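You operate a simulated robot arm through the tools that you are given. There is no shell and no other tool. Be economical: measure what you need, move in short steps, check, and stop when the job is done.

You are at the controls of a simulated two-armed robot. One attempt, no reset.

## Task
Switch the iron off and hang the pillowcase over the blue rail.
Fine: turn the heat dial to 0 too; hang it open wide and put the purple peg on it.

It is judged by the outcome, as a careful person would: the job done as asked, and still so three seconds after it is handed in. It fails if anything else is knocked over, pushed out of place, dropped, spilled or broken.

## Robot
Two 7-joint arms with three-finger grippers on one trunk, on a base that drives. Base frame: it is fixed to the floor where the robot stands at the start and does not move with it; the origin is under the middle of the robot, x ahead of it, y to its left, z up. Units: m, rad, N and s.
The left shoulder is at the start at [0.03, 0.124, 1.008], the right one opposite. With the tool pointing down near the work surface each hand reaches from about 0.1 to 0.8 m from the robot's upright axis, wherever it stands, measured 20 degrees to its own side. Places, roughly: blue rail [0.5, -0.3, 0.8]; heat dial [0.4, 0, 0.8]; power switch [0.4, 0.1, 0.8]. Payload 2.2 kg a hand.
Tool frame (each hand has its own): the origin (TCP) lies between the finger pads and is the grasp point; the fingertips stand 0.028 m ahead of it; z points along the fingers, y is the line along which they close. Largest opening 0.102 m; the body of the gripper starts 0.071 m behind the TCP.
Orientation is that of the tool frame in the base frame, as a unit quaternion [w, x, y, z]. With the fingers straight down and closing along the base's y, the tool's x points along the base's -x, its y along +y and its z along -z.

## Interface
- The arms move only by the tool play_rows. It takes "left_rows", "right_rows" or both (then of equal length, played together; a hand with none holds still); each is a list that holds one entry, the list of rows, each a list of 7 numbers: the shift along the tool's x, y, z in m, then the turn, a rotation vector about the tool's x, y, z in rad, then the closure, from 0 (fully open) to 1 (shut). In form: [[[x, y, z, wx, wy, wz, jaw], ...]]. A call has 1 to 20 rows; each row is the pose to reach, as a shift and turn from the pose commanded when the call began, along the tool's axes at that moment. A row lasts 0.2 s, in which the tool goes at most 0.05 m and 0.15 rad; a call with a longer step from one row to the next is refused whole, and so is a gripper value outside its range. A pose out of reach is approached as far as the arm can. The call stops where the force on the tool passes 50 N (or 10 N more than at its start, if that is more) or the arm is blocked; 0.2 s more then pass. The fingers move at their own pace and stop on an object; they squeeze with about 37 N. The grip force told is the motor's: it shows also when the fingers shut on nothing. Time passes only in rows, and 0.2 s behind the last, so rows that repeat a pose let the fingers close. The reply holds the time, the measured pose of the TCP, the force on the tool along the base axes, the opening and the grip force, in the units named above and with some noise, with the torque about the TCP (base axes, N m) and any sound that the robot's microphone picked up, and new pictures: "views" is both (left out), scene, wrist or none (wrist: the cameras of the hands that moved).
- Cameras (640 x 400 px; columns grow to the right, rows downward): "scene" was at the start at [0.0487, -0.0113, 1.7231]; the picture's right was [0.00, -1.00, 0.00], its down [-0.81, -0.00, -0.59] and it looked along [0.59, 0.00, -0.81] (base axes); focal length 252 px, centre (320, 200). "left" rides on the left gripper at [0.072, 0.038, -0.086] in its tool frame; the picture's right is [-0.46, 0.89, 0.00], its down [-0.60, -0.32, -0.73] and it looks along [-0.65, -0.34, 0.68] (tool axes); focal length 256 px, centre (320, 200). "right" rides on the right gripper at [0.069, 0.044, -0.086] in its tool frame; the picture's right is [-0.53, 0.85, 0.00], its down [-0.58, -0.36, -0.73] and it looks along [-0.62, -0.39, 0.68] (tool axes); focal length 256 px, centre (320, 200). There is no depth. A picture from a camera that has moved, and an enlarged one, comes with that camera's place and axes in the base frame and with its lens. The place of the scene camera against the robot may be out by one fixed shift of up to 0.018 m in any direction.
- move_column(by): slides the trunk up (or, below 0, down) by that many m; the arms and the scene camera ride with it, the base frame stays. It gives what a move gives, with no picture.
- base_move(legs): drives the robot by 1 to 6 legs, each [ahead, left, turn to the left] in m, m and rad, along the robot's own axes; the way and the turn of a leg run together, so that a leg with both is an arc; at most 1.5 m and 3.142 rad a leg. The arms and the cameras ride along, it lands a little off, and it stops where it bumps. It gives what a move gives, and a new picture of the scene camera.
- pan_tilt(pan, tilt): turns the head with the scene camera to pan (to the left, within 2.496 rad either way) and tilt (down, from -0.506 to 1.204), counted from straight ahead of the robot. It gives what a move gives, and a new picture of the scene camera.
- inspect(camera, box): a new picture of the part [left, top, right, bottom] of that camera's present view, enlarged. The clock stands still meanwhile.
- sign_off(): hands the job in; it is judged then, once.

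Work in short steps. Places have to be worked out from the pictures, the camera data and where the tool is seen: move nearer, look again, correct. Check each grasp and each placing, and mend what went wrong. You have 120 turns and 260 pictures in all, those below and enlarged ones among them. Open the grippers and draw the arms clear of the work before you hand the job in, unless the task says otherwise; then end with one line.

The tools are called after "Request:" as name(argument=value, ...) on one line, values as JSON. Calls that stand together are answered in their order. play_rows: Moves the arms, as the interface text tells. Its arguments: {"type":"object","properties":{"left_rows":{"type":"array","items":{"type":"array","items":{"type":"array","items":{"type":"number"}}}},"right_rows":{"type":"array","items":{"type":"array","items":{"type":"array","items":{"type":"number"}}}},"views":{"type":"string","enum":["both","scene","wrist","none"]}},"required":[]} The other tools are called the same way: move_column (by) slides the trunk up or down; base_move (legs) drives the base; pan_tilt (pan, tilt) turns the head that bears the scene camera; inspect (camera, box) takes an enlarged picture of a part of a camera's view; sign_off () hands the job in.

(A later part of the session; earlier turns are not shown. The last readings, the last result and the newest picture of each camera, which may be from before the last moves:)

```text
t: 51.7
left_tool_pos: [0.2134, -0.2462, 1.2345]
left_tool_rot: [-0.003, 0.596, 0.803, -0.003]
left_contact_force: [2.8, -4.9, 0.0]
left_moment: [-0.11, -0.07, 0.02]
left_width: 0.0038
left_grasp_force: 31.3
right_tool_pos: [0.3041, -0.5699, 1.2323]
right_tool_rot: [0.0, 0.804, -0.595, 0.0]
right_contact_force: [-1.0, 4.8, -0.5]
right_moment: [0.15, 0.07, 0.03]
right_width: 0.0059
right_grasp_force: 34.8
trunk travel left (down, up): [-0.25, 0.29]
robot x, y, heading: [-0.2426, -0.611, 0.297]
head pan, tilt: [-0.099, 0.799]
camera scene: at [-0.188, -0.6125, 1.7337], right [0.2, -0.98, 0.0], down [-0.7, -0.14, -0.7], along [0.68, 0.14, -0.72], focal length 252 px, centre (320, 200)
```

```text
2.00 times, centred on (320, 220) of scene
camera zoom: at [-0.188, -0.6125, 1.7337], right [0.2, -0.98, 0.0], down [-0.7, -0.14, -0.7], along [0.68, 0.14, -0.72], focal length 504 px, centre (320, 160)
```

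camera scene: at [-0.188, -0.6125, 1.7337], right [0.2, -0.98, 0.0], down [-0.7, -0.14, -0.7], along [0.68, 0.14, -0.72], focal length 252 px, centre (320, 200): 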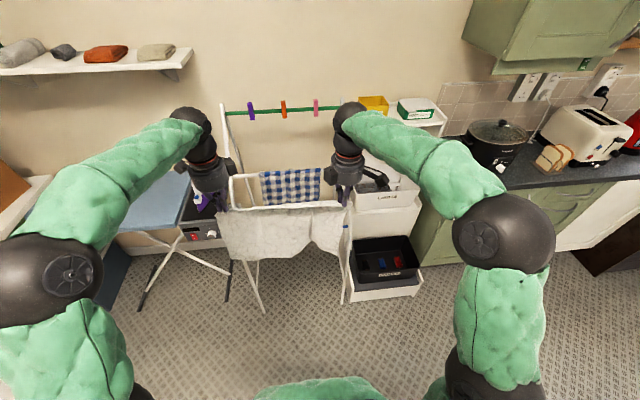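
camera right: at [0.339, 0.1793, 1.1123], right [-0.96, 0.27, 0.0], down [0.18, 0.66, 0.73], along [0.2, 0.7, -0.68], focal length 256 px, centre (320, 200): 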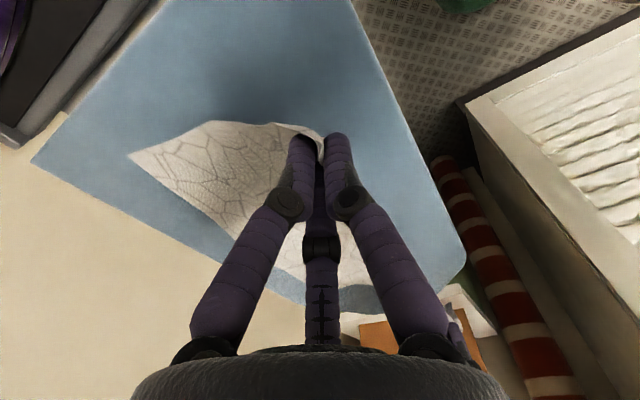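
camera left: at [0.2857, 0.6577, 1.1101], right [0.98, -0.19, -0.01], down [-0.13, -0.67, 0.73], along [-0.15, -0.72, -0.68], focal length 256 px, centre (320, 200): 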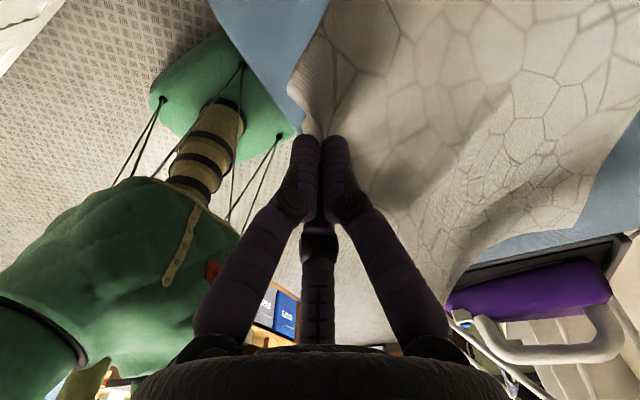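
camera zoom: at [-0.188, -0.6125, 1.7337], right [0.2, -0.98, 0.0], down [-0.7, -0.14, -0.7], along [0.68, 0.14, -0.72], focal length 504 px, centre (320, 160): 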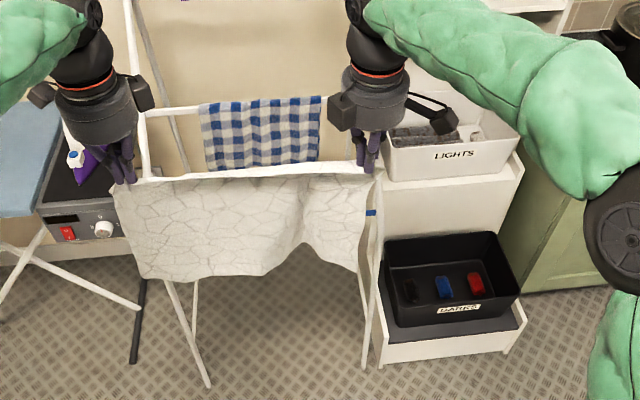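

Hands centre aligns with the rail centre (l≈−0.465). The rail is ≈0.235 m ahead and the cloth bottom clears it by ~12 cm, so I drive forward 0.28 m to bring the cloth just past the rail.

Request:
base_move(legs=[[0.28, 0, 0]])

Request:
pan_tilt(pan=-0.02, tilt=1.0)

Request:
inspect(camera="right", box=[0, 0, 640, 400])

Request:
inspect(camera="left", box=[0, 0, 640, 400])

```text
t: 53.7
left_tool_pos: [0.4809, -0.1646, 1.2341]
left_tool_rot: [-0.002, 0.594, 0.804, -0.005]
left_contact_force: [1.9, -4.3, -1.2]
left_moment: [-0.14, -0.05, 0.02]
left_width: 0.0036
left_grasp_force: 32.1
right_tool_pos: [0.5738, -0.4853, 1.2329]
right_tool_rot: [0.001, 0.804, -0.594, -0.001]
right_contact_force: [-1.9, 4.4, 0.2]
right_moment: [0.1, 0.01, 0.04]
right_width: 0.006
right_grasp_force: 34.2
trunk travel left (down, up): [-0.25, 0.29]
robot x, y, heading: [0.026, -0.5274, 0.301]
head pan, tilt: [-0.099, 0.799]
camera scene: at [0.0802, -0.5292, 1.7336], right [0.2, -0.98, 0.0], down [-0.7, -0.14, -0.7], along [0.68, 0.14, -0.72], focal length 252 px, centre (320, 200)
```

scene: 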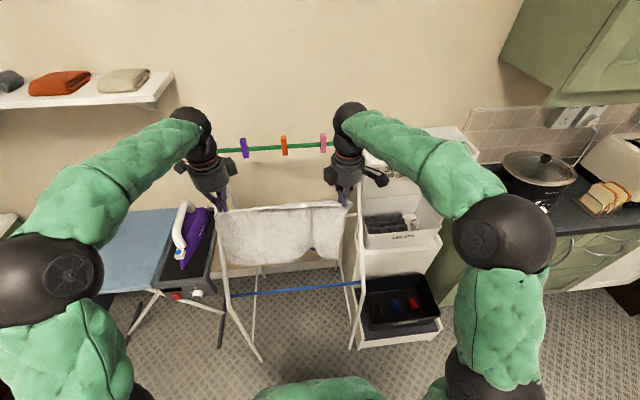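

```text
t: 54.4
left_tool_pos: [0.4801, -0.1647, 1.2345]
left_tool_rot: [-0.001, 0.595, 0.804, -0.004]
left_contact_force: [1.1, -5.5, -0.4]
left_moment: [-0.14, -0.06, 0.09]
left_width: 0.0041
left_grasp_force: 32.3
right_tool_pos: [0.5712, -0.4857, 1.2333]
right_tool_rot: [0.001, 0.804, -0.595, 0.0]
right_contact_force: [-1.9, 4.9, -0.4]
right_moment: [0.13, 0.05, 0.06]
right_width: 0.0059
right_grasp_force: 34.5
trunk travel left (down, up): [-0.25, 0.29]
robot x, y, heading: [0.0227, -0.5242, 0.301]
head pan, tilt: [-0.019, 1.0]
camera scene: at [0.0664, -0.5265, 1.7186], right [0.28, -0.96, 0.0], down [-0.81, -0.23, -0.54], along [0.52, 0.15, -0.84], focal length 252 px, centre (320, 200)
```

scene: 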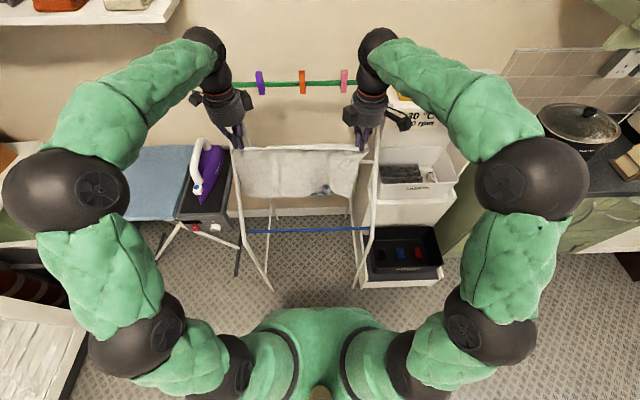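

```text
1.00 times, centred on (320, 200) of right (not enlarged: the box is as wide or as high as the picture)
camera zoom: at [0.5495, -0.5631, 1.3215], right [-0.97, 0.26, 0.0], down [0.18, 0.66, 0.73], along [0.19, 0.71, -0.68], focal length 256 px, centre (320, 200)
```

zoom: 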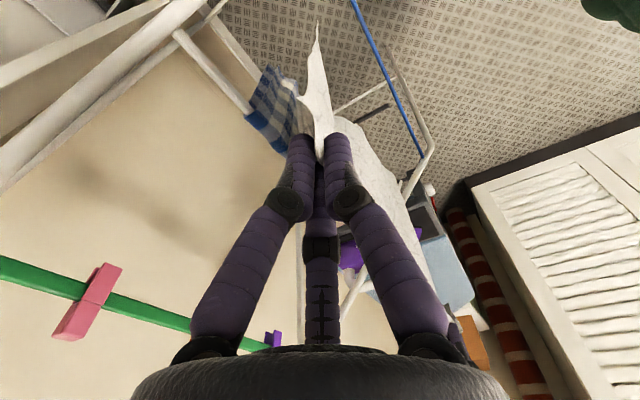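

```text
1.00 times, centred on (320, 200) of left (not enlarged: the box is as wide or as high as the picture)
camera zoom: at [0.4949, -0.0841, 1.3201], right [0.98, -0.19, -0.01], down [-0.12, -0.67, 0.73], along [-0.14, -0.72, -0.68], focal length 256 px, centre (320, 200)
```

zoom: 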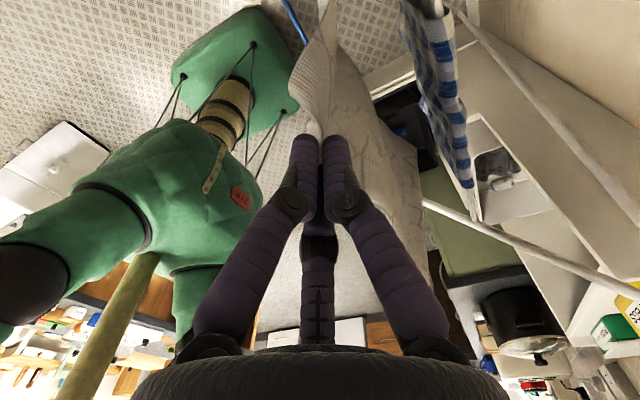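

Rail found at n≈0.362, cloth plane at 0.41 — about 4.5 cm behind it, well ahead of the checked towel. I lower both hands 25 cm so the lower half drops behind the rail.

Request:
play_rows(left_rows=[[[0, 0, 0.04, 0, 0, 0, 1], [0, 0, 0.08, 0, 0, 0, 1], [0, 0, 0.12, 0, 0, 0, 1], [0, 0, 0.16, 0, 0, 0, 1], [0, 0, 0.2, 0, 0, 0, 1], [0, 0, 0.24, 0, 0, 0, 1]]], right_rows=[[[0, 0, 0.04, 0, 0, 0, 1], [0, 0, 0.08, 0, 0, 0, 1], [0, 0, 0.12, 0, 0, 0, 1], [0, 0, 0.16, 0, 0, 0, 1], [0, 0, 0.2, 0, 0, 0, 1], [0, 0, 0.24, 0, 0, 0, 1]]])

Request:
inspect(camera="scene", box=[200, 100, 440, 260])

```text
t: 55.8
left_tool_pos: [0.4793, -0.1649, 0.9923]
left_tool_rot: [-0.001, 0.594, 0.804, -0.004]
left_contact_force: [2.5, -3.3, -1.0]
left_moment: [-0.1, -0.04, 0.05]
left_width: 0.0037
left_grasp_force: 32.7
right_tool_pos: [0.573, -0.486, 0.992]
right_tool_rot: [0.0, 0.804, -0.594, -0.001]
right_contact_force: [-1.7, 4.9, 0.1]
right_moment: [0.11, 0.04, 0.04]
right_width: 0.006
right_grasp_force: 34.6
trunk travel left (down, up): [-0.25, 0.29]
robot x, y, heading: [0.024, -0.5268, 0.302]
head pan, tilt: [-0.019, 1.0]
camera scene: at [0.0684, -0.5257, 1.7185], right [0.28, -0.96, 0.0], down [-0.81, -0.23, -0.54], along [0.52, 0.15, -0.84], focal length 252 px, centre (320, 200)
camera right: at [0.5512, -0.562, 1.0802], right [-0.97, 0.26, 0.0], down [0.18, 0.66, 0.73], along [0.19, 0.71, -0.68], focal length 256 px, centre (320, 200)
camera left: at [0.495, -0.0844, 1.0779], right [0.98, -0.19, -0.01], down [-0.12, -0.67, 0.73], along [-0.14, -0.72, -0.68], focal length 256 px, centre (320, 200)
```

scene: 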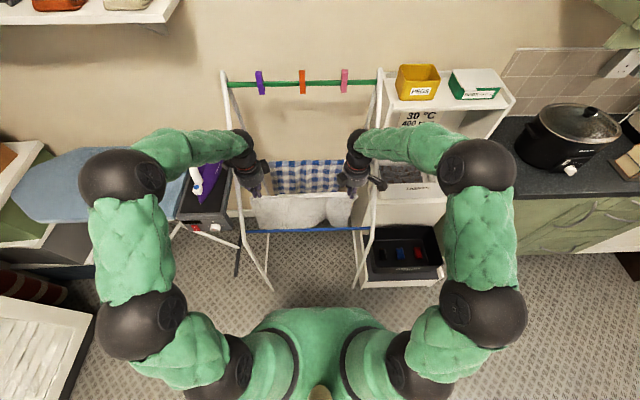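
right: 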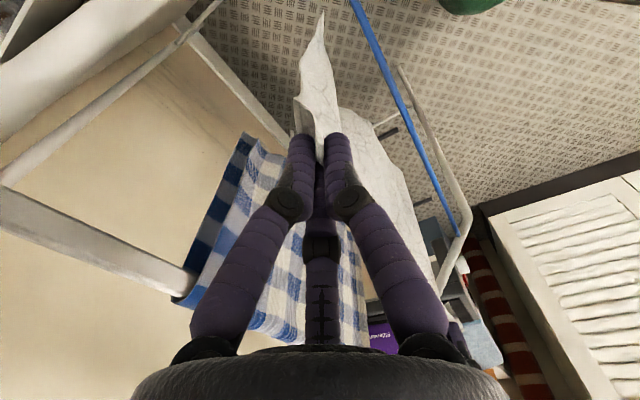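
left: 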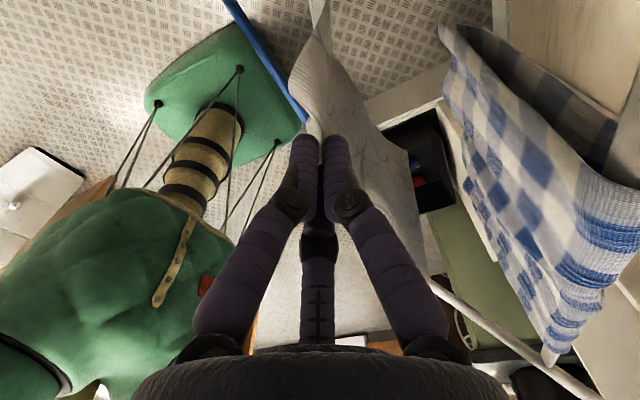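

```text
2.50 times, centred on (320, 180) of scene
camera zoom: at [0.0684, -0.5257, 1.7185], right [0.28, -0.96, 0.0], down [-0.81, -0.23, -0.54], along [0.52, 0.15, -0.84], focal length 630 px, centre (320, 250)
```

zoom: 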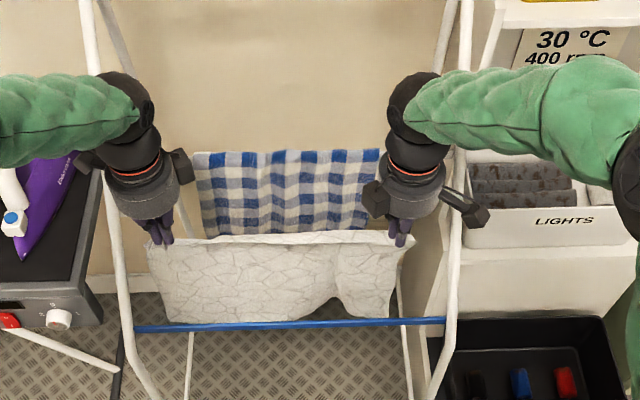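

The lower half is now behind the rail. I pull both hands back toward me and down in an arc around the rail so the cloth drapes over it.

Request:
play_rows(left_rows=[[[0, -0.04, 0, 0, 0, 0, 1], [0, -0.08, 0.008, 0, 0, 0, 1], [0, -0.115, 0.025, 0, 0, 0, 1], [0, -0.15, 0.05, 0, 0, 0, 1], [0, -0.175, 0.085, 0, 0, 0, 1], [0, -0.19, 0.125, 0, 0, 0, 1], [0, -0.195, 0.165, 0, 0, 0, 1]]], right_rows=[[[0, 0.04, 0, 0, 0, 0, 1], [0, 0.08, 0.008, 0, 0, 0, 1], [0, 0.115, 0.025, 0, 0, 0, 1], [0, 0.15, 0.05, 0, 0, 0, 1], [0, 0.175, 0.085, 0, 0, 0, 1], [0, 0.19, 0.125, 0, 0, 0, 1], [0, 0.195, 0.165, 0, 0, 0, 1]]])

Request:
inspect(camera="scene", box=[200, 130, 440, 290])

```text
t: 57.4
left_tool_pos: [0.2916, -0.222, 0.831]
left_tool_rot: [-0.001, 0.595, 0.804, -0.003]
left_contact_force: [1.5, -4.2, 0.2]
left_moment: [-0.14, -0.04, 0.06]
left_width: 0.0037
left_grasp_force: 33.0
right_tool_pos: [0.386, -0.5434, 0.8275]
right_tool_rot: [0.0, 0.804, -0.594, -0.001]
right_contact_force: [-1.4, 4.7, -0.8]
right_moment: [0.14, 0.06, 0.04]
right_width: 0.006
right_grasp_force: 34.4
trunk travel left (down, up): [-0.25, 0.29]
robot x, y, heading: [0.0235, -0.5263, 0.3]
head pan, tilt: [-0.019, 1.0]
camera scene: at [0.0679, -0.5259, 1.7185], right [0.28, -0.96, 0.0], down [-0.81, -0.23, -0.54], along [0.52, 0.15, -0.84], focal length 252 px, centre (320, 200)
camera right: at [0.3643, -0.6204, 0.9162], right [-0.97, 0.26, 0.0], down [0.18, 0.66, 0.73], along [0.19, 0.71, -0.68], focal length 256 px, centre (320, 200)
camera left: at [0.3066, -0.1417, 0.9164], right [0.98, -0.19, -0.01], down [-0.12, -0.67, 0.73], along [-0.14, -0.72, -0.68], focal length 256 px, centre (320, 200)
```

scene: 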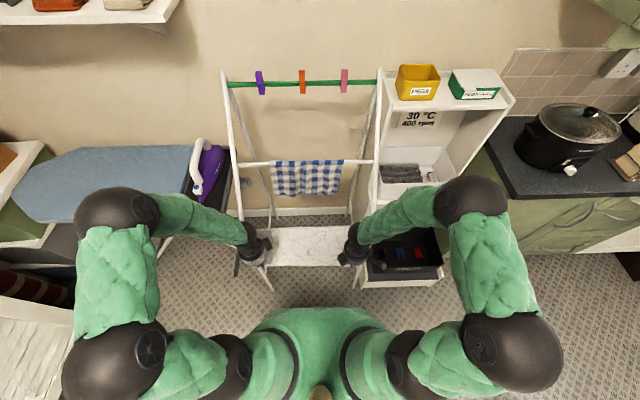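
right: 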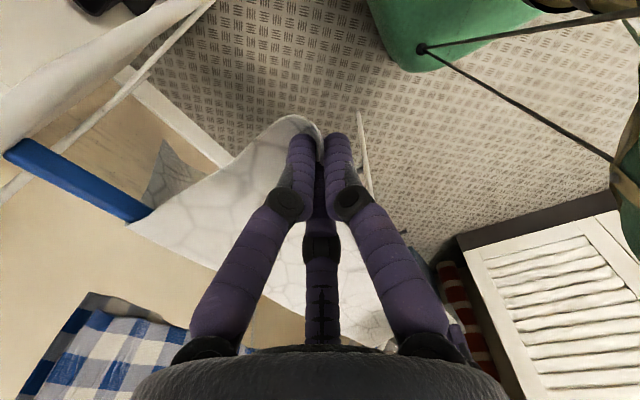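
left: 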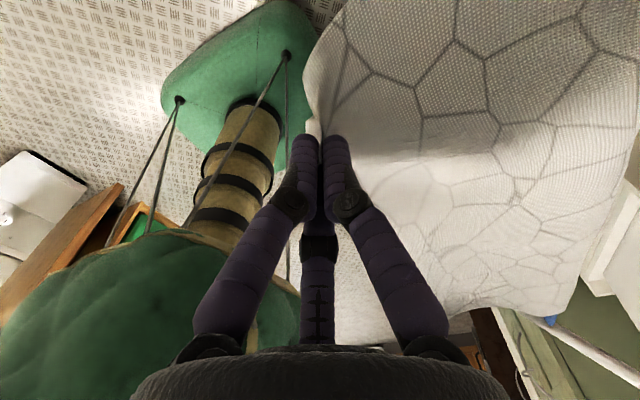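

```text
2.50 times, centred on (320, 210) of scene
camera zoom: at [0.0679, -0.5259, 1.7185], right [0.28, -0.96, 0.0], down [-0.81, -0.23, -0.54], along [0.52, 0.15, -0.84], focal length 630 px, centre (320, 175)
```

zoom: 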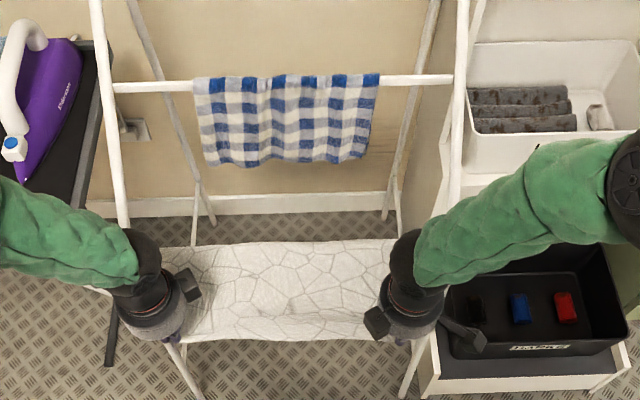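

It drapes smoothly over the rail. I finish the arc downward, then open the jaws.

Request:
play_rows(left_rows=[[[0, 0.005, 0.035, 0, 0, 0, 1], [0, 0.02, 0.065, 0, 0, 0, 1], [0, 0.03, 0.08, 0, 0, 0, 1], [0, 0.03, 0.08, 0, 0, 0, 1]]], right_rows=[[[0, -0.005, 0.035, 0, 0, 0, 1], [0, -0.02, 0.065, 0, 0, 0, 1], [0, -0.03, 0.08, 0, 0, 0, 1], [0, -0.03, 0.08, 0, 0, 0, 1]]])

Request:
inspect(camera="scene", box=[200, 130, 440, 290])

```text
t: 58.4
left_tool_pos: [0.3181, -0.2137, 0.7513]
left_tool_rot: [-0.002, 0.595, 0.804, -0.003]
left_contact_force: [1.1, -5.0, 0.1]
left_moment: [-0.19, -0.05, 0.03]
left_width: 0.0034
left_grasp_force: 31.9
right_tool_pos: [0.4145, -0.5349, 0.7487]
right_tool_rot: [0.0, 0.804, -0.595, 0.0]
right_contact_force: [-2.2, 4.7, 0.6]
right_moment: [0.08, 0.04, 0.08]
right_width: 0.0058
right_grasp_force: 34.5
trunk travel left (down, up): [-0.25, 0.29]
robot x, y, heading: [0.0243, -0.5247, 0.299]
head pan, tilt: [-0.019, 1.0]
camera scene: at [0.0663, -0.5265, 1.7186], right [0.28, -0.96, 0.0], down [-0.81, -0.23, -0.54], along [0.52, 0.15, -0.84], focal length 252 px, centre (320, 200)
camera right: at [0.3918, -0.612, 0.8366], right [-0.96, 0.26, 0.0], down [0.18, 0.66, 0.73], along [0.19, 0.71, -0.68], focal length 256 px, centre (320, 200)
camera left: at [0.3339, -0.134, 0.8368], right [0.98, -0.19, -0.01], down [-0.12, -0.67, 0.73], along [-0.14, -0.72, -0.68], focal length 256 px, centre (320, 200)
```

scene: 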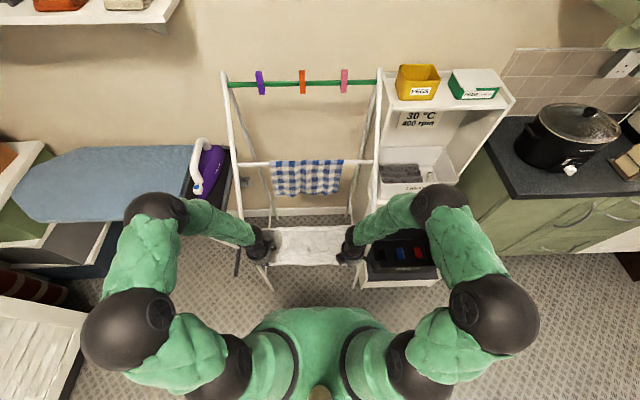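
right: 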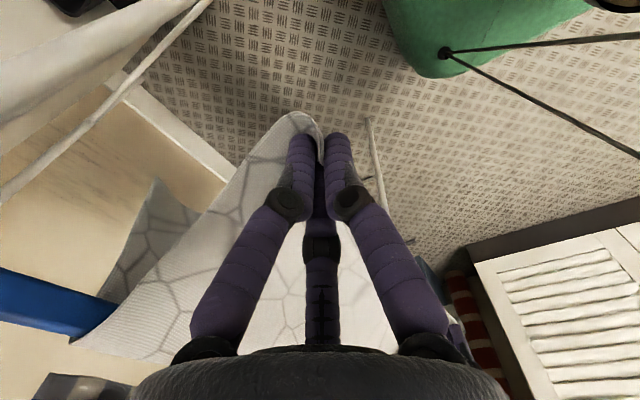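
left: 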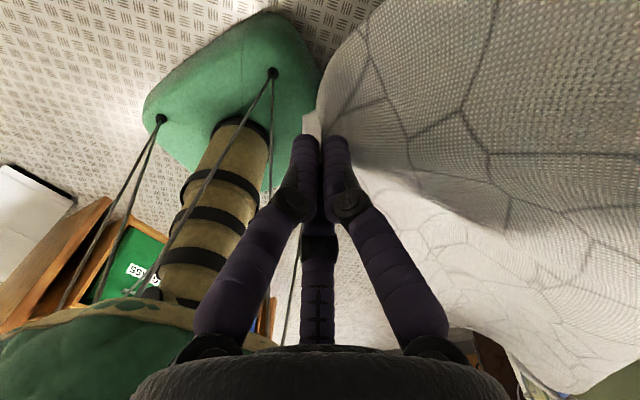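

```text
2.50 times, centred on (320, 210) of scene
camera zoom: at [0.0663, -0.5265, 1.7186], right [0.28, -0.96, 0.0], down [-0.81, -0.23, -0.54], along [0.52, 0.15, -0.84], focal length 630 px, centre (320, 175)
```

zoom: 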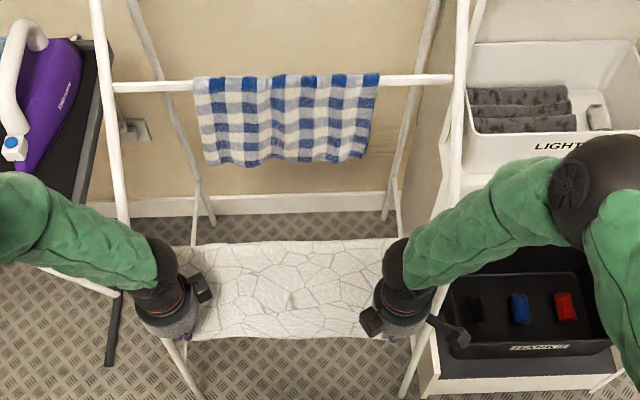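

Front length is now ≈0.14 m, about half. I release both jaws in place and let the cloth settle.

Request:
play_rows(left_rows=[[[0, 0, 0, 0, 0, 0, 0.7], [0, 0, 0, 0, 0, 0, 0.5], [0, 0, 0, 0, 0, 0, 0.3], [0, 0, 0, 0, 0, 0, 0.3]]], right_rows=[[[0, 0, 0, 0, 0, 0, 0.7], [0, 0, 0, 0, 0, 0, 0.5], [0, 0, 0, 0, 0, 0, 0.3], [0, 0, 0, 0, 0, 0, 0.3]]])

Request:
inspect(camera="scene", box=[200, 130, 440, 290])

```text
t: 59.4
left_tool_pos: [0.3195, -0.2139, 0.7519]
left_tool_rot: [-0.001, 0.595, 0.804, -0.003]
left_contact_force: [0.1, 0.4, -0.2]
left_moment: [0.0, -0.02, -0.02]
left_width: 0.0713
left_grasp_force: 0.1
right_tool_pos: [0.4133, -0.5342, 0.7495]
right_tool_rot: [0.0, 0.804, -0.594, 0.0]
right_contact_force: [-0.1, 0.3, 0.1]
right_moment: [0.01, 0.02, 0.02]
right_width: 0.0714
right_grasp_force: 0.1
trunk travel left (down, up): [-0.25, 0.29]
robot x, y, heading: [0.0205, -0.5266, 0.299]
head pan, tilt: [-0.019, 1.0]
camera scene: at [0.0668, -0.5263, 1.7186], right [0.28, -0.96, 0.0], down [-0.81, -0.23, -0.54], along [0.52, 0.15, -0.84], focal length 252 px, centre (320, 200)
camera right: at [0.392, -0.6119, 0.8367], right [-0.96, 0.26, 0.0], down [0.18, 0.66, 0.73], along [0.19, 0.71, -0.68], focal length 256 px, centre (320, 200)
camera left: at [0.3342, -0.1338, 0.8369], right [0.98, -0.19, -0.01], down [-0.12, -0.67, 0.73], along [-0.14, -0.72, -0.68], focal length 256 px, centre (320, 200)
```

scene: 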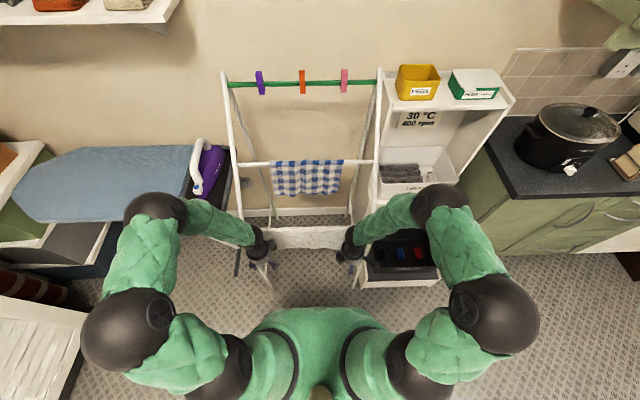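
right: 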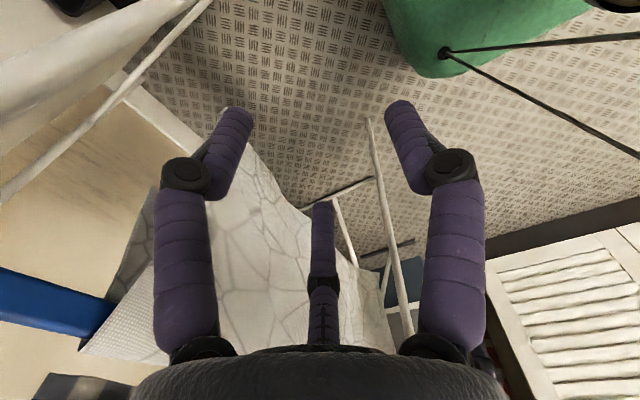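
left: 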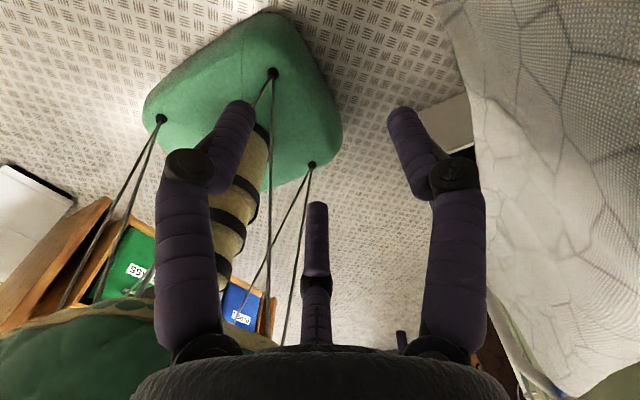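

```text
2.50 times, centred on (320, 210) of scene
camera zoom: at [0.0668, -0.5263, 1.7186], right [0.28, -0.96, 0.0], down [-0.81, -0.23, -0.54], along [0.52, 0.15, -0.84], focal length 630 px, centre (320, 175)
```

zoom: 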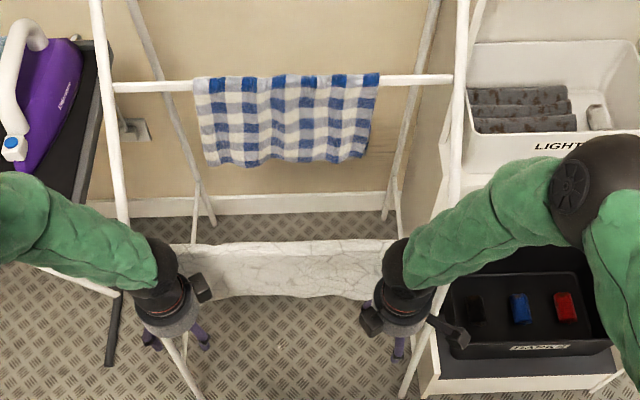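

The cloth hangs over the rail and the hands are free. I draw both hands back from it, then up.

Request:
play_rows(left_rows=[[[0, -0.04, 0, 0, 0, 0, 0.3], [0, -0.08, 0, 0, 0, 0, 0.3], [0.02, -0.08, -0.04, 0, 0, 0, 0.3], [0.03, -0.08, -0.08, 0, 0, 0, 0.3], [0.03, -0.08, -0.13, 0, 0, 0, 0.3], [0.03, -0.08, -0.18, 0, 0, 0, 0.3], [0.03, -0.08, -0.23, 0, 0, 0, 0.3], [0.03, -0.08, -0.28, 0, 0, 0, 0.3]]], right_rows=[[[0, 0.04, 0, 0, 0, 0, 0.3], [0, 0.08, 0, 0, 0, 0, 0.3], [0.02, 0.08, -0.04, 0, 0, 0, 0.3], [0.03, 0.08, -0.08, 0, 0, 0, 0.3], [0.03, 0.08, -0.13, 0, 0, 0, 0.3], [0.03, 0.08, -0.18, 0, 0, 0, 0.3], [0.03, 0.08, -0.23, 0, 0, 0, 0.3], [0.03, 0.08, -0.28, 0, 0, 0, 0.3]]], views="scene")

Request:
inspect(camera="scene", box=[200, 60, 440, 290])

Request:
inspect(camera="scene", box=[220, 60, 380, 110])

```text
t: 61.2
left_tool_pos: [0.2328, -0.2083, 1.0314]
left_tool_rot: [-0.001, 0.596, 0.803, -0.003]
left_contact_force: [0.1, -0.5, 0.5]
left_moment: [-0.04, -0.01, -0.01]
left_width: 0.0715
left_grasp_force: 0.0
right_tool_pos: [0.3421, -0.588, 1.0299]
right_tool_rot: [-0.001, 0.805, -0.593, -0.001]
right_contact_force: [-0.4, -0.1, 0.1]
right_moment: [0.04, -0.04, -0.02]
right_width: 0.0714
right_grasp_force: 0.1
trunk travel left (down, up): [-0.25, 0.29]
robot x, y, heading: [0.0259, -0.5247, 0.303]
head pan, tilt: [-0.019, 1.0]
camera scene: at [0.0645, -0.5275, 1.7186], right [0.28, -0.96, 0.0], down [-0.81, -0.23, -0.54], along [0.52, 0.15, -0.84], focal length 252 px, centre (320, 200)
```

scene: 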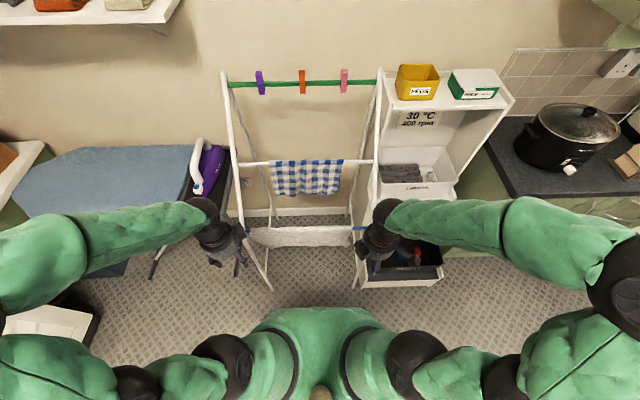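

```text
1.74 times, centred on (320, 175) of scene
camera zoom: at [0.0645, -0.5275, 1.7186], right [0.28, -0.96, 0.0], down [-0.81, -0.23, -0.54], along [0.52, 0.15, -0.84], focal length 438 px, centre (320, 244)
```

zoom: 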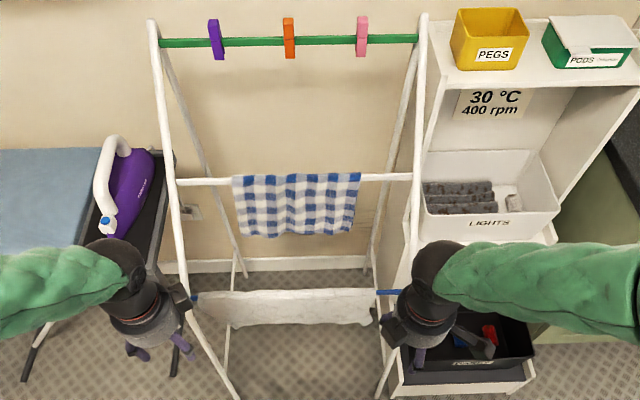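

```text
4.00 times, centred on (300, 85) of scene
camera zoom: at [0.0645, -0.5275, 1.7186], right [0.28, -0.96, 0.0], down [-0.81, -0.23, -0.54], along [0.52, 0.15, -0.84], focal length 1008 px, centre (400, 660)
```

zoom: 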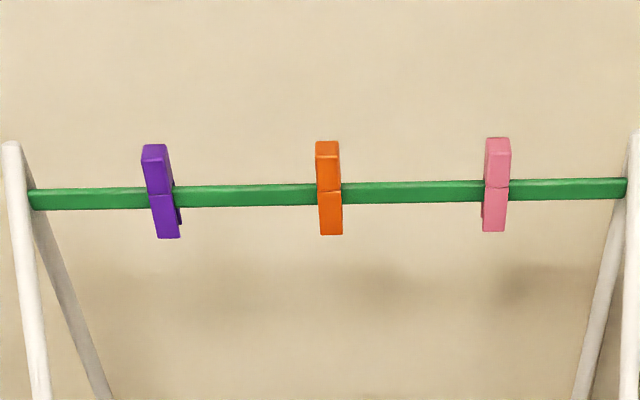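

Pillowcase hangs spread over the blue rail. Next the purple peg at ≈(0.76,-0.10,1.235): I raise the trunk 0.2 m and drive 0.1 m left and 0.1 m ahead.

Request:
move_column(by=0.2)

Request:
base_move(legs=[[0, 0.1, 0], [0.1, 0, 0]])

Request:
inspect(camera="left", box=[0, 0, 640, 400])

```text
t: 63.4
left_tool_pos: [0.2358, -0.2073, 1.2306]
left_tool_rot: [-0.001, 0.595, 0.804, -0.003]
left_contact_force: [0.4, 0.3, 0.1]
left_moment: [0.01, 0.0, 0.01]
left_width: 0.0715
left_grasp_force: 0.1
right_tool_pos: [0.3455, -0.5869, 1.2285]
right_tool_rot: [0.0, 0.804, -0.594, 0.001]
right_contact_force: [0.5, -0.2, 0.9]
right_moment: [-0.01, 0.01, -0.02]
right_width: 0.0713
right_grasp_force: 0.1
trunk travel left (down, up): [-0.45, 0.09]
robot x, y, heading: [0.0238, -0.528, 0.299]
head pan, tilt: [-0.019, 1.0]
```

```text
t: 65.2
left_tool_pos: [0.3025, -0.0833, 1.2315]
left_tool_rot: [-0.002, 0.595, 0.804, -0.003]
left_contact_force: [0.6, -0.3, -0.5]
left_moment: [0.01, 0.03, 0.05]
left_width: 0.0711
left_grasp_force: 0.0
right_tool_pos: [0.4123, -0.463, 1.2274]
right_tool_rot: [0.0, 0.804, -0.595, 0.0]
right_contact_force: [0.2, 0.4, -0.1]
right_moment: [-0.04, 0.01, -0.03]
right_width: 0.0715
right_grasp_force: 0.0
trunk travel left (down, up): [-0.45, 0.09]
robot x, y, heading: [0.0909, -0.4051, 0.296]
head pan, tilt: [-0.019, 1.0]
camera scene: at [0.1343, -0.4022, 1.9185], right [0.28, -0.96, 0.0], down [-0.81, -0.23, -0.54], along [0.52, 0.15, -0.84], focal length 252 px, centre (320, 200)
```

scene: 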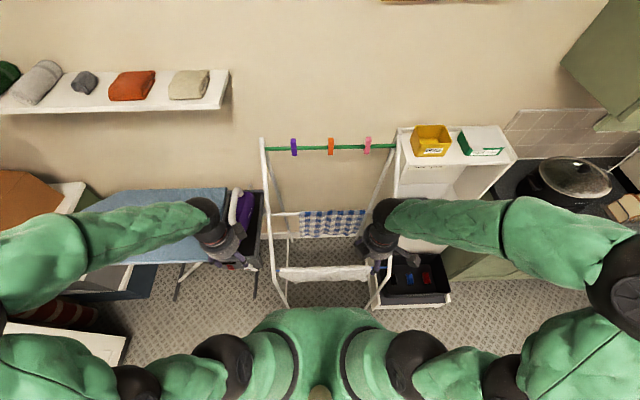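

```text
1.00 times, centred on (320, 200) of left (not enlarged: the box is as wide or as high as the picture)
camera zoom: at [0.3184, -0.0033, 1.3168], right [0.98, -0.19, -0.01], down [-0.12, -0.67, 0.73], along [-0.14, -0.72, -0.68], focal length 256 px, centre (320, 200)
```

zoom: 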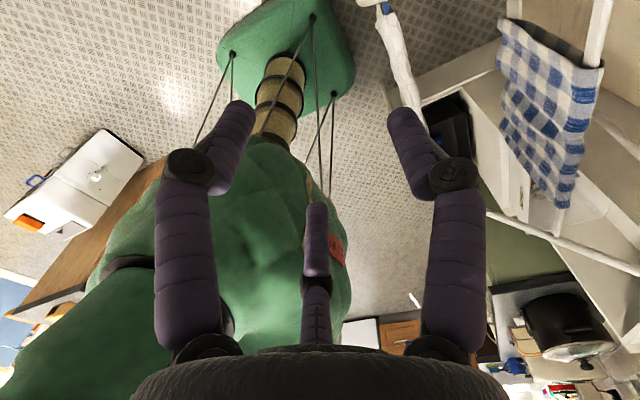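

I bring the left hand up and forward to just in front of and above the purple peg, to look at it closely.

Request:
play_rows(left_rows=[[[0, 0.01, -0.045, 0, 0, 0, 0.4], [-0.01, 0.04, -0.08, 0, 0, 0, 0.4], [-0.025, 0.08, -0.1, 0, 0, 0, 0.4], [-0.04, 0.12, -0.12, 0, 0, 0, 0.4], [-0.06, 0.16, -0.14, 0, 0, 0, 0.4], [-0.08, 0.2, -0.155, 0, 0, 0, 0.4], [-0.1, 0.24, -0.165, 0, 0, 0, 0.4], [-0.12, 0.28, -0.17, 0, 0, 0, 0.4], [-0.135, 0.32, -0.17, 0, 0, 0, 0.4], [-0.145, 0.35, -0.17, 0, 0, 0, 0.4]]])

Request:
inspect(camera="scene", box=[250, 110, 370, 190])

```text
t: 67.5
left_tool_pos: [0.6821, -0.12, 1.3978]
left_tool_rot: [-0.003, 0.596, 0.803, -0.003]
left_contact_force: [0.3, 0.5, 0.4]
left_moment: [0.01, 0.06, 0.0]
left_width: 0.0611
left_grasp_force: 0.2
right_tool_pos: [0.4133, -0.4636, 1.2274]
right_tool_rot: [0.001, 0.804, -0.594, 0.0]
right_contact_force: [0.5, -0.3, -0.4]
right_moment: [0.0, 0.02, 0.01]
right_width: 0.0715
right_grasp_force: 0.0
trunk travel left (down, up): [-0.45, 0.09]
robot x, y, heading: [0.091, -0.3984, 0.298]
head pan, tilt: [-0.019, 1.0]
camera scene: at [0.136, -0.403, 1.9185], right [0.28, -0.96, 0.0], down [-0.81, -0.23, -0.54], along [0.52, 0.15, -0.84], focal length 252 px, centre (320, 200)
camera left: at [0.6975, -0.0406, 1.4832], right [0.98, -0.19, -0.01], down [-0.12, -0.67, 0.73], along [-0.14, -0.72, -0.68], focal length 256 px, centre (320, 200)
```

scene: 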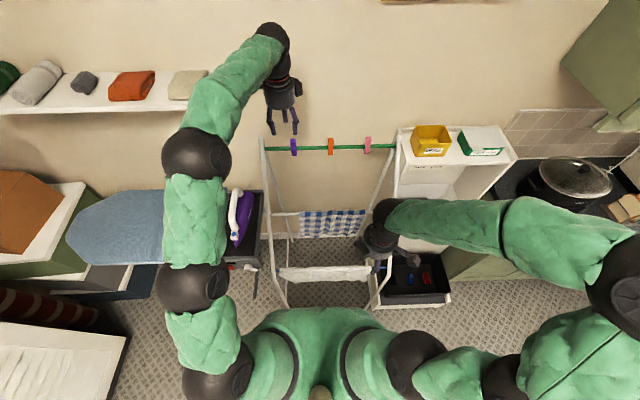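
left: 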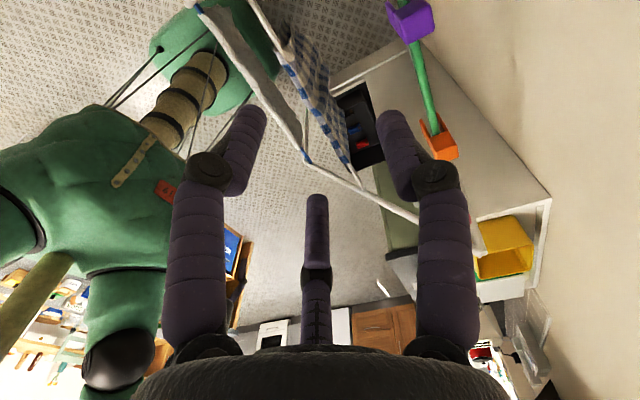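

```text
5.00 times, centred on (310, 150) of scene
camera zoom: at [0.136, -0.403, 1.9185], right [0.28, -0.96, 0.0], down [-0.81, -0.23, -0.54], along [0.52, 0.15, -0.84], focal length 1260 px, centre (370, 450)
```

zoom: 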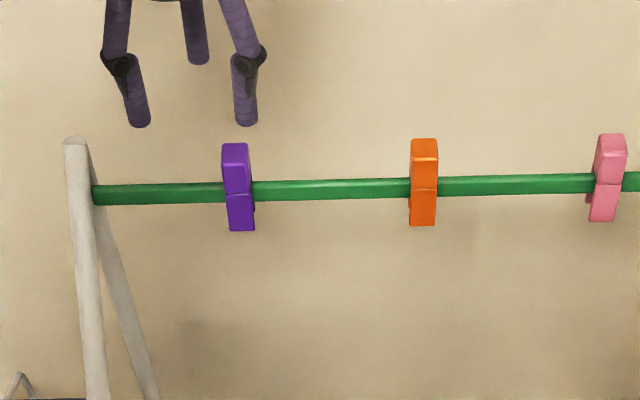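

Peg agrees with ≈(0.755,-0.10,1.25). I enlarge it in the wrist camera to see its shape.

Request:
inspect(camera="left", box=[370, 0, 470, 60])

Request:
inspect(camera="left", box=[390, 90, 480, 180])

```text
6.40 times, centred on (420, 30) of left
camera zoom: at [0.6975, -0.0406, 1.4832], right [0.98, -0.19, -0.01], down [-0.12, -0.67, 0.73], along [-0.14, -0.72, -0.68], focal length 1638 px, centre (-320, 1288)
```

zoom: 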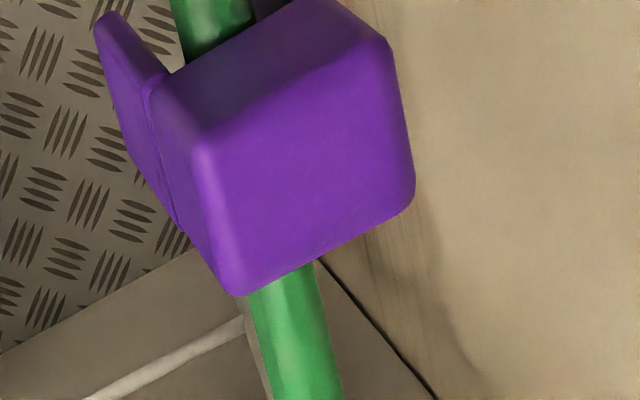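

```text
4.44 times, centred on (435, 135) of left
camera zoom: at [0.6975, -0.0406, 1.4832], right [0.98, -0.19, -0.01], down [-0.12, -0.67, 0.73], along [-0.14, -0.72, -0.68], focal length 1138 px, centre (-191, 489)
```

zoom: 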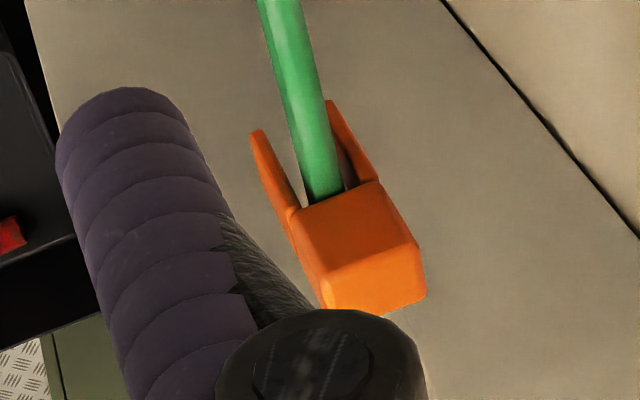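

The peg is a solid block with two legs straddling the rail; it pulls off upward. I move forward 7 cm to be right above it and lower part-way to check the alignment.

Request:
play_rows(left_rows=[[[0.001, 0.035, 0, 0, 0, 0, 0.4], [0.002, 0.072, 0, 0, 0, 0, 0.4], [0.002, 0.072, 0.035, 0, 0, 0, 0.4], [0.002, 0.072, 0.06, 0, 0, 0, 0.4]]])

Request:
inspect(camera="left", box=[220, 40, 440, 200])

Request:
inspect(camera="scene", box=[250, 110, 370, 190])

```text
t: 68.5
left_tool_pos: [0.7478, -0.0971, 1.3379]
left_tool_rot: [-0.001, 0.595, 0.803, -0.004]
left_contact_force: [1.4, -0.7, 0.4]
left_moment: [-0.01, 0.0, -0.02]
left_width: 0.0614
left_grasp_force: 0.2
left hand out of reach, approached as far as the arm can: row 2, 3
right_tool_pos: [0.4129, -0.4624, 1.2291]
right_tool_rot: [-0.001, 0.804, -0.595, 0.0]
right_contact_force: [0.6, 0.0, -0.3]
right_moment: [-0.01, 0.03, 0.04]
right_width: 0.0715
right_grasp_force: 0.0
trunk travel left (down, up): [-0.45, 0.09]
robot x, y, heading: [0.092, -0.4011, 0.3]
head pan, tilt: [-0.019, 1.0]
camera scene: at [0.1349, -0.4023, 1.9185], right [0.28, -0.96, 0.0], down [-0.81, -0.23, -0.54], along [0.52, 0.15, -0.84], focal length 252 px, centre (320, 200)
camera left: at [0.7646, -0.0167, 1.423], right [0.98, -0.19, -0.01], down [-0.12, -0.67, 0.73], along [-0.14, -0.72, -0.68], focal length 256 px, centre (320, 200)
```

scene: 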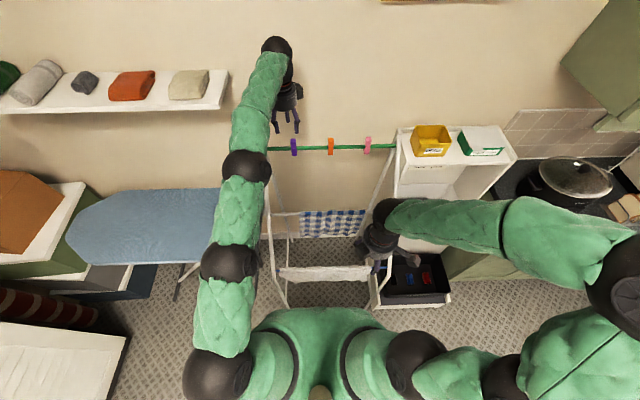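
left: 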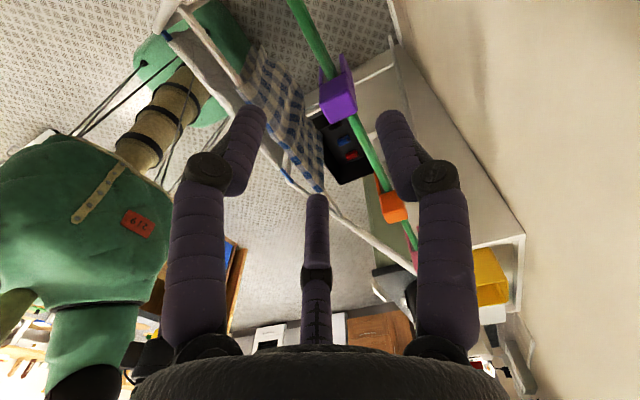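

```text
2.50 times, centred on (330, 120) of left
camera zoom: at [0.7646, -0.0167, 1.423], right [0.98, -0.19, -0.01], down [-0.12, -0.67, 0.73], along [-0.14, -0.72, -0.68], focal length 640 px, centre (295, 400)
```

zoom: 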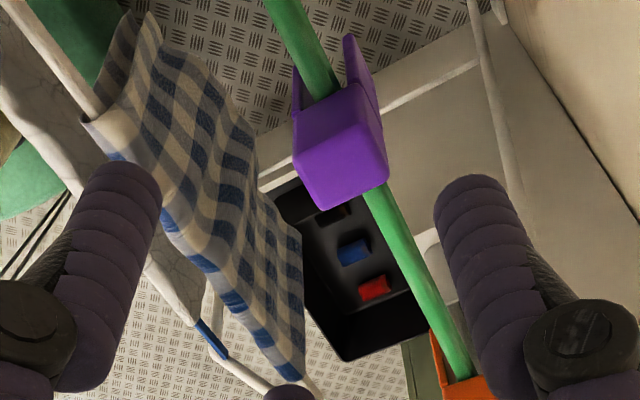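

```text
5.00 times, centred on (310, 150) of scene
camera zoom: at [0.1349, -0.4023, 1.9185], right [0.28, -0.96, 0.0], down [-0.81, -0.23, -0.54], along [0.52, 0.15, -0.84], focal length 1260 px, centre (370, 450)
```

zoom: 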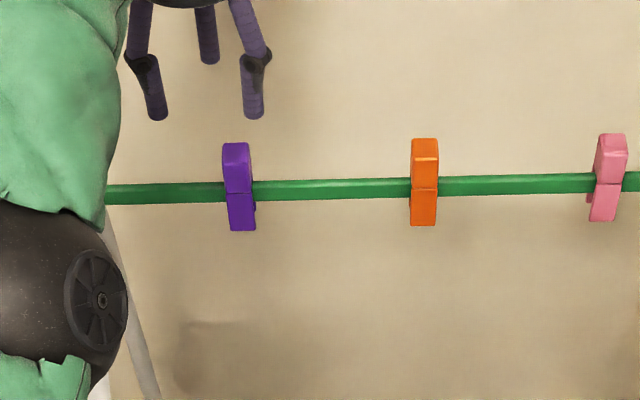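

Two wrist rays put the block top at (0.7595,-0.108,1.2445). I correct 8 mm forward and 14 mm right, lower 6 cm and check.

Request:
play_rows(left_rows=[[[-0.014, 0.008, 0.0, 0, 0, 0, 0.4], [-0.014, 0.008, 0.03, 0, 0, 0, 0.4], [-0.014, 0.008, 0.055, 0, 0, 0, 0.4]]], views="wrist")

Request:
inspect(camera="scene", box=[250, 110, 370, 190])

```text
t: 69.2
left_tool_pos: [0.7594, -0.1078, 1.2847]
left_tool_rot: [-0.001, 0.596, 0.803, -0.003]
left_contact_force: [-0.7, 0.4, -0.1]
left_moment: [0.03, 0.01, 0.03]
left_width: 0.0612
left_grasp_force: 0.1
left hand out of reach, approached as far as the arm can: row 1
right_tool_pos: [0.4106, -0.4629, 1.2287]
right_tool_rot: [-0.001, 0.804, -0.595, 0.0]
right_contact_force: [-0.6, -0.4, -0.6]
right_moment: [-0.01, -0.05, 0.0]
right_width: 0.0712
right_grasp_force: 0.1
trunk travel left (down, up): [-0.45, 0.09]
robot x, y, heading: [0.0915, -0.4006, 0.298]
head pan, tilt: [-0.019, 1.0]
camera left: at [0.7738, -0.0282, 1.3693], right [0.98, -0.19, 0.0], down [-0.12, -0.67, 0.73], along [-0.14, -0.72, -0.68], focal length 256 px, centre (320, 200)
```

left: 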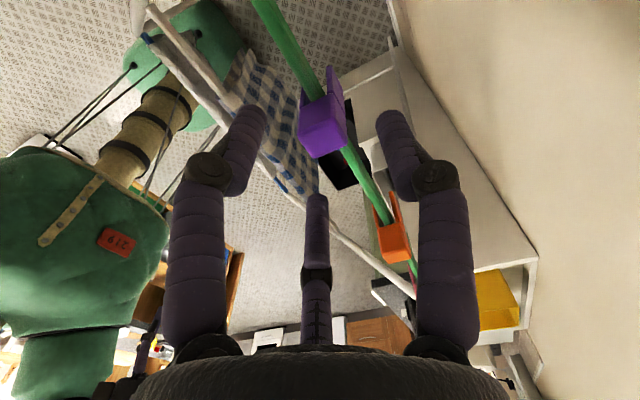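

```text
5.00 times, centred on (310, 150) of scene
camera zoom: at [0.1325, -0.4026, 1.9186], right [0.28, -0.96, 0.0], down [-0.81, -0.23, -0.54], along [0.52, 0.15, -0.84], focal length 1260 px, centre (370, 450)
```

zoom: 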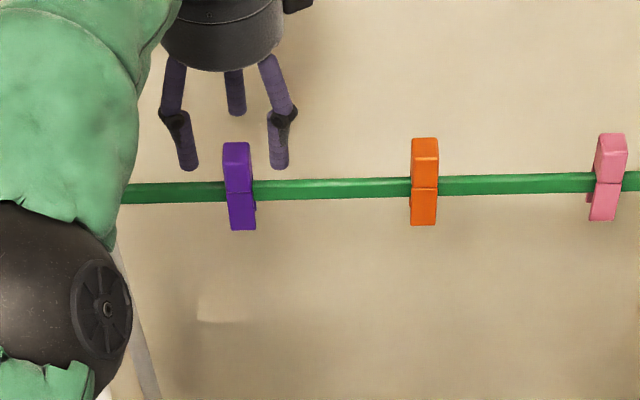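

Well centred: the two near fingers straddle the peg and the third is behind it. I descend 3.4 cm and close.

Request:
play_rows(left_rows=[[[0, 0, 0.015, 0, 0, 0, 0.4], [0, 0, 0.028, 0, 0, 0, 0.4], [0, 0, 0.034, 0, 0, 0, 0.4], [0, 0, 0.034, 0, 0, 0, 0.7], [0, 0, 0.034, 0, 0, 0, 1], [0, 0, 0.034, 0, 0, 0, 1]]], views="wrist")

Request:
inspect(camera="scene", box=[250, 110, 370, 190])

```text
t: 70.7
left_tool_pos: [0.7599, -0.1075, 1.2495]
left_tool_rot: [-0.002, 0.595, 0.804, -0.004]
left_contact_force: [0.1, -1.5, -0.1]
left_moment: [0.0, 0.02, 0.0]
left_width: 0.0218
left_grasp_force: 36.4
right_tool_pos: [0.412, -0.4631, 1.2277]
right_tool_rot: [0.0, 0.804, -0.595, 0.001]
right_contact_force: [0.0, 0.2, 0.1]
right_moment: [0.02, 0.03, 0.02]
right_width: 0.0715
right_grasp_force: 0.0
trunk travel left (down, up): [-0.45, 0.09]
robot x, y, heading: [0.0876, -0.401, 0.298]
head pan, tilt: [-0.019, 1.0]
camera left: at [0.7754, -0.0284, 1.3346], right [0.98, -0.19, -0.01], down [-0.12, -0.67, 0.73], along [-0.14, -0.72, -0.68], focal length 256 px, centre (320, 200)
```

left: 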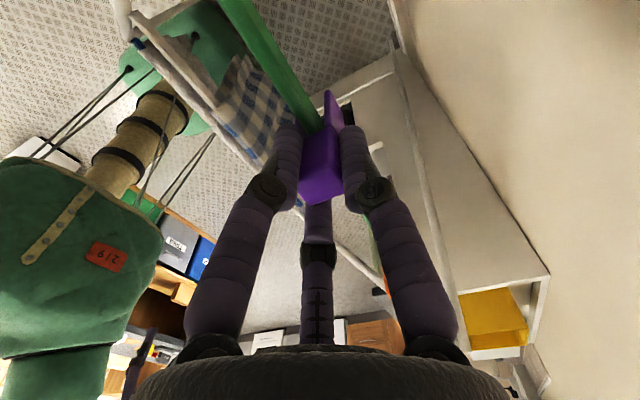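

```text
5.00 times, centred on (310, 150) of scene
camera zoom: at [0.1338, -0.4027, 1.9186], right [0.28, -0.96, 0.0], down [-0.81, -0.23, -0.54], along [0.52, 0.15, -0.84], focal length 1260 px, centre (370, 450)
```

zoom: 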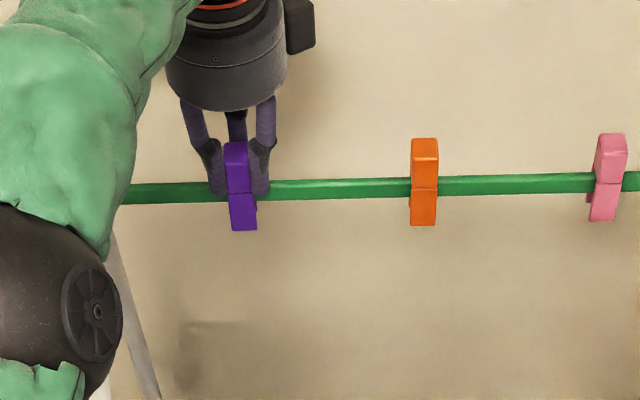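

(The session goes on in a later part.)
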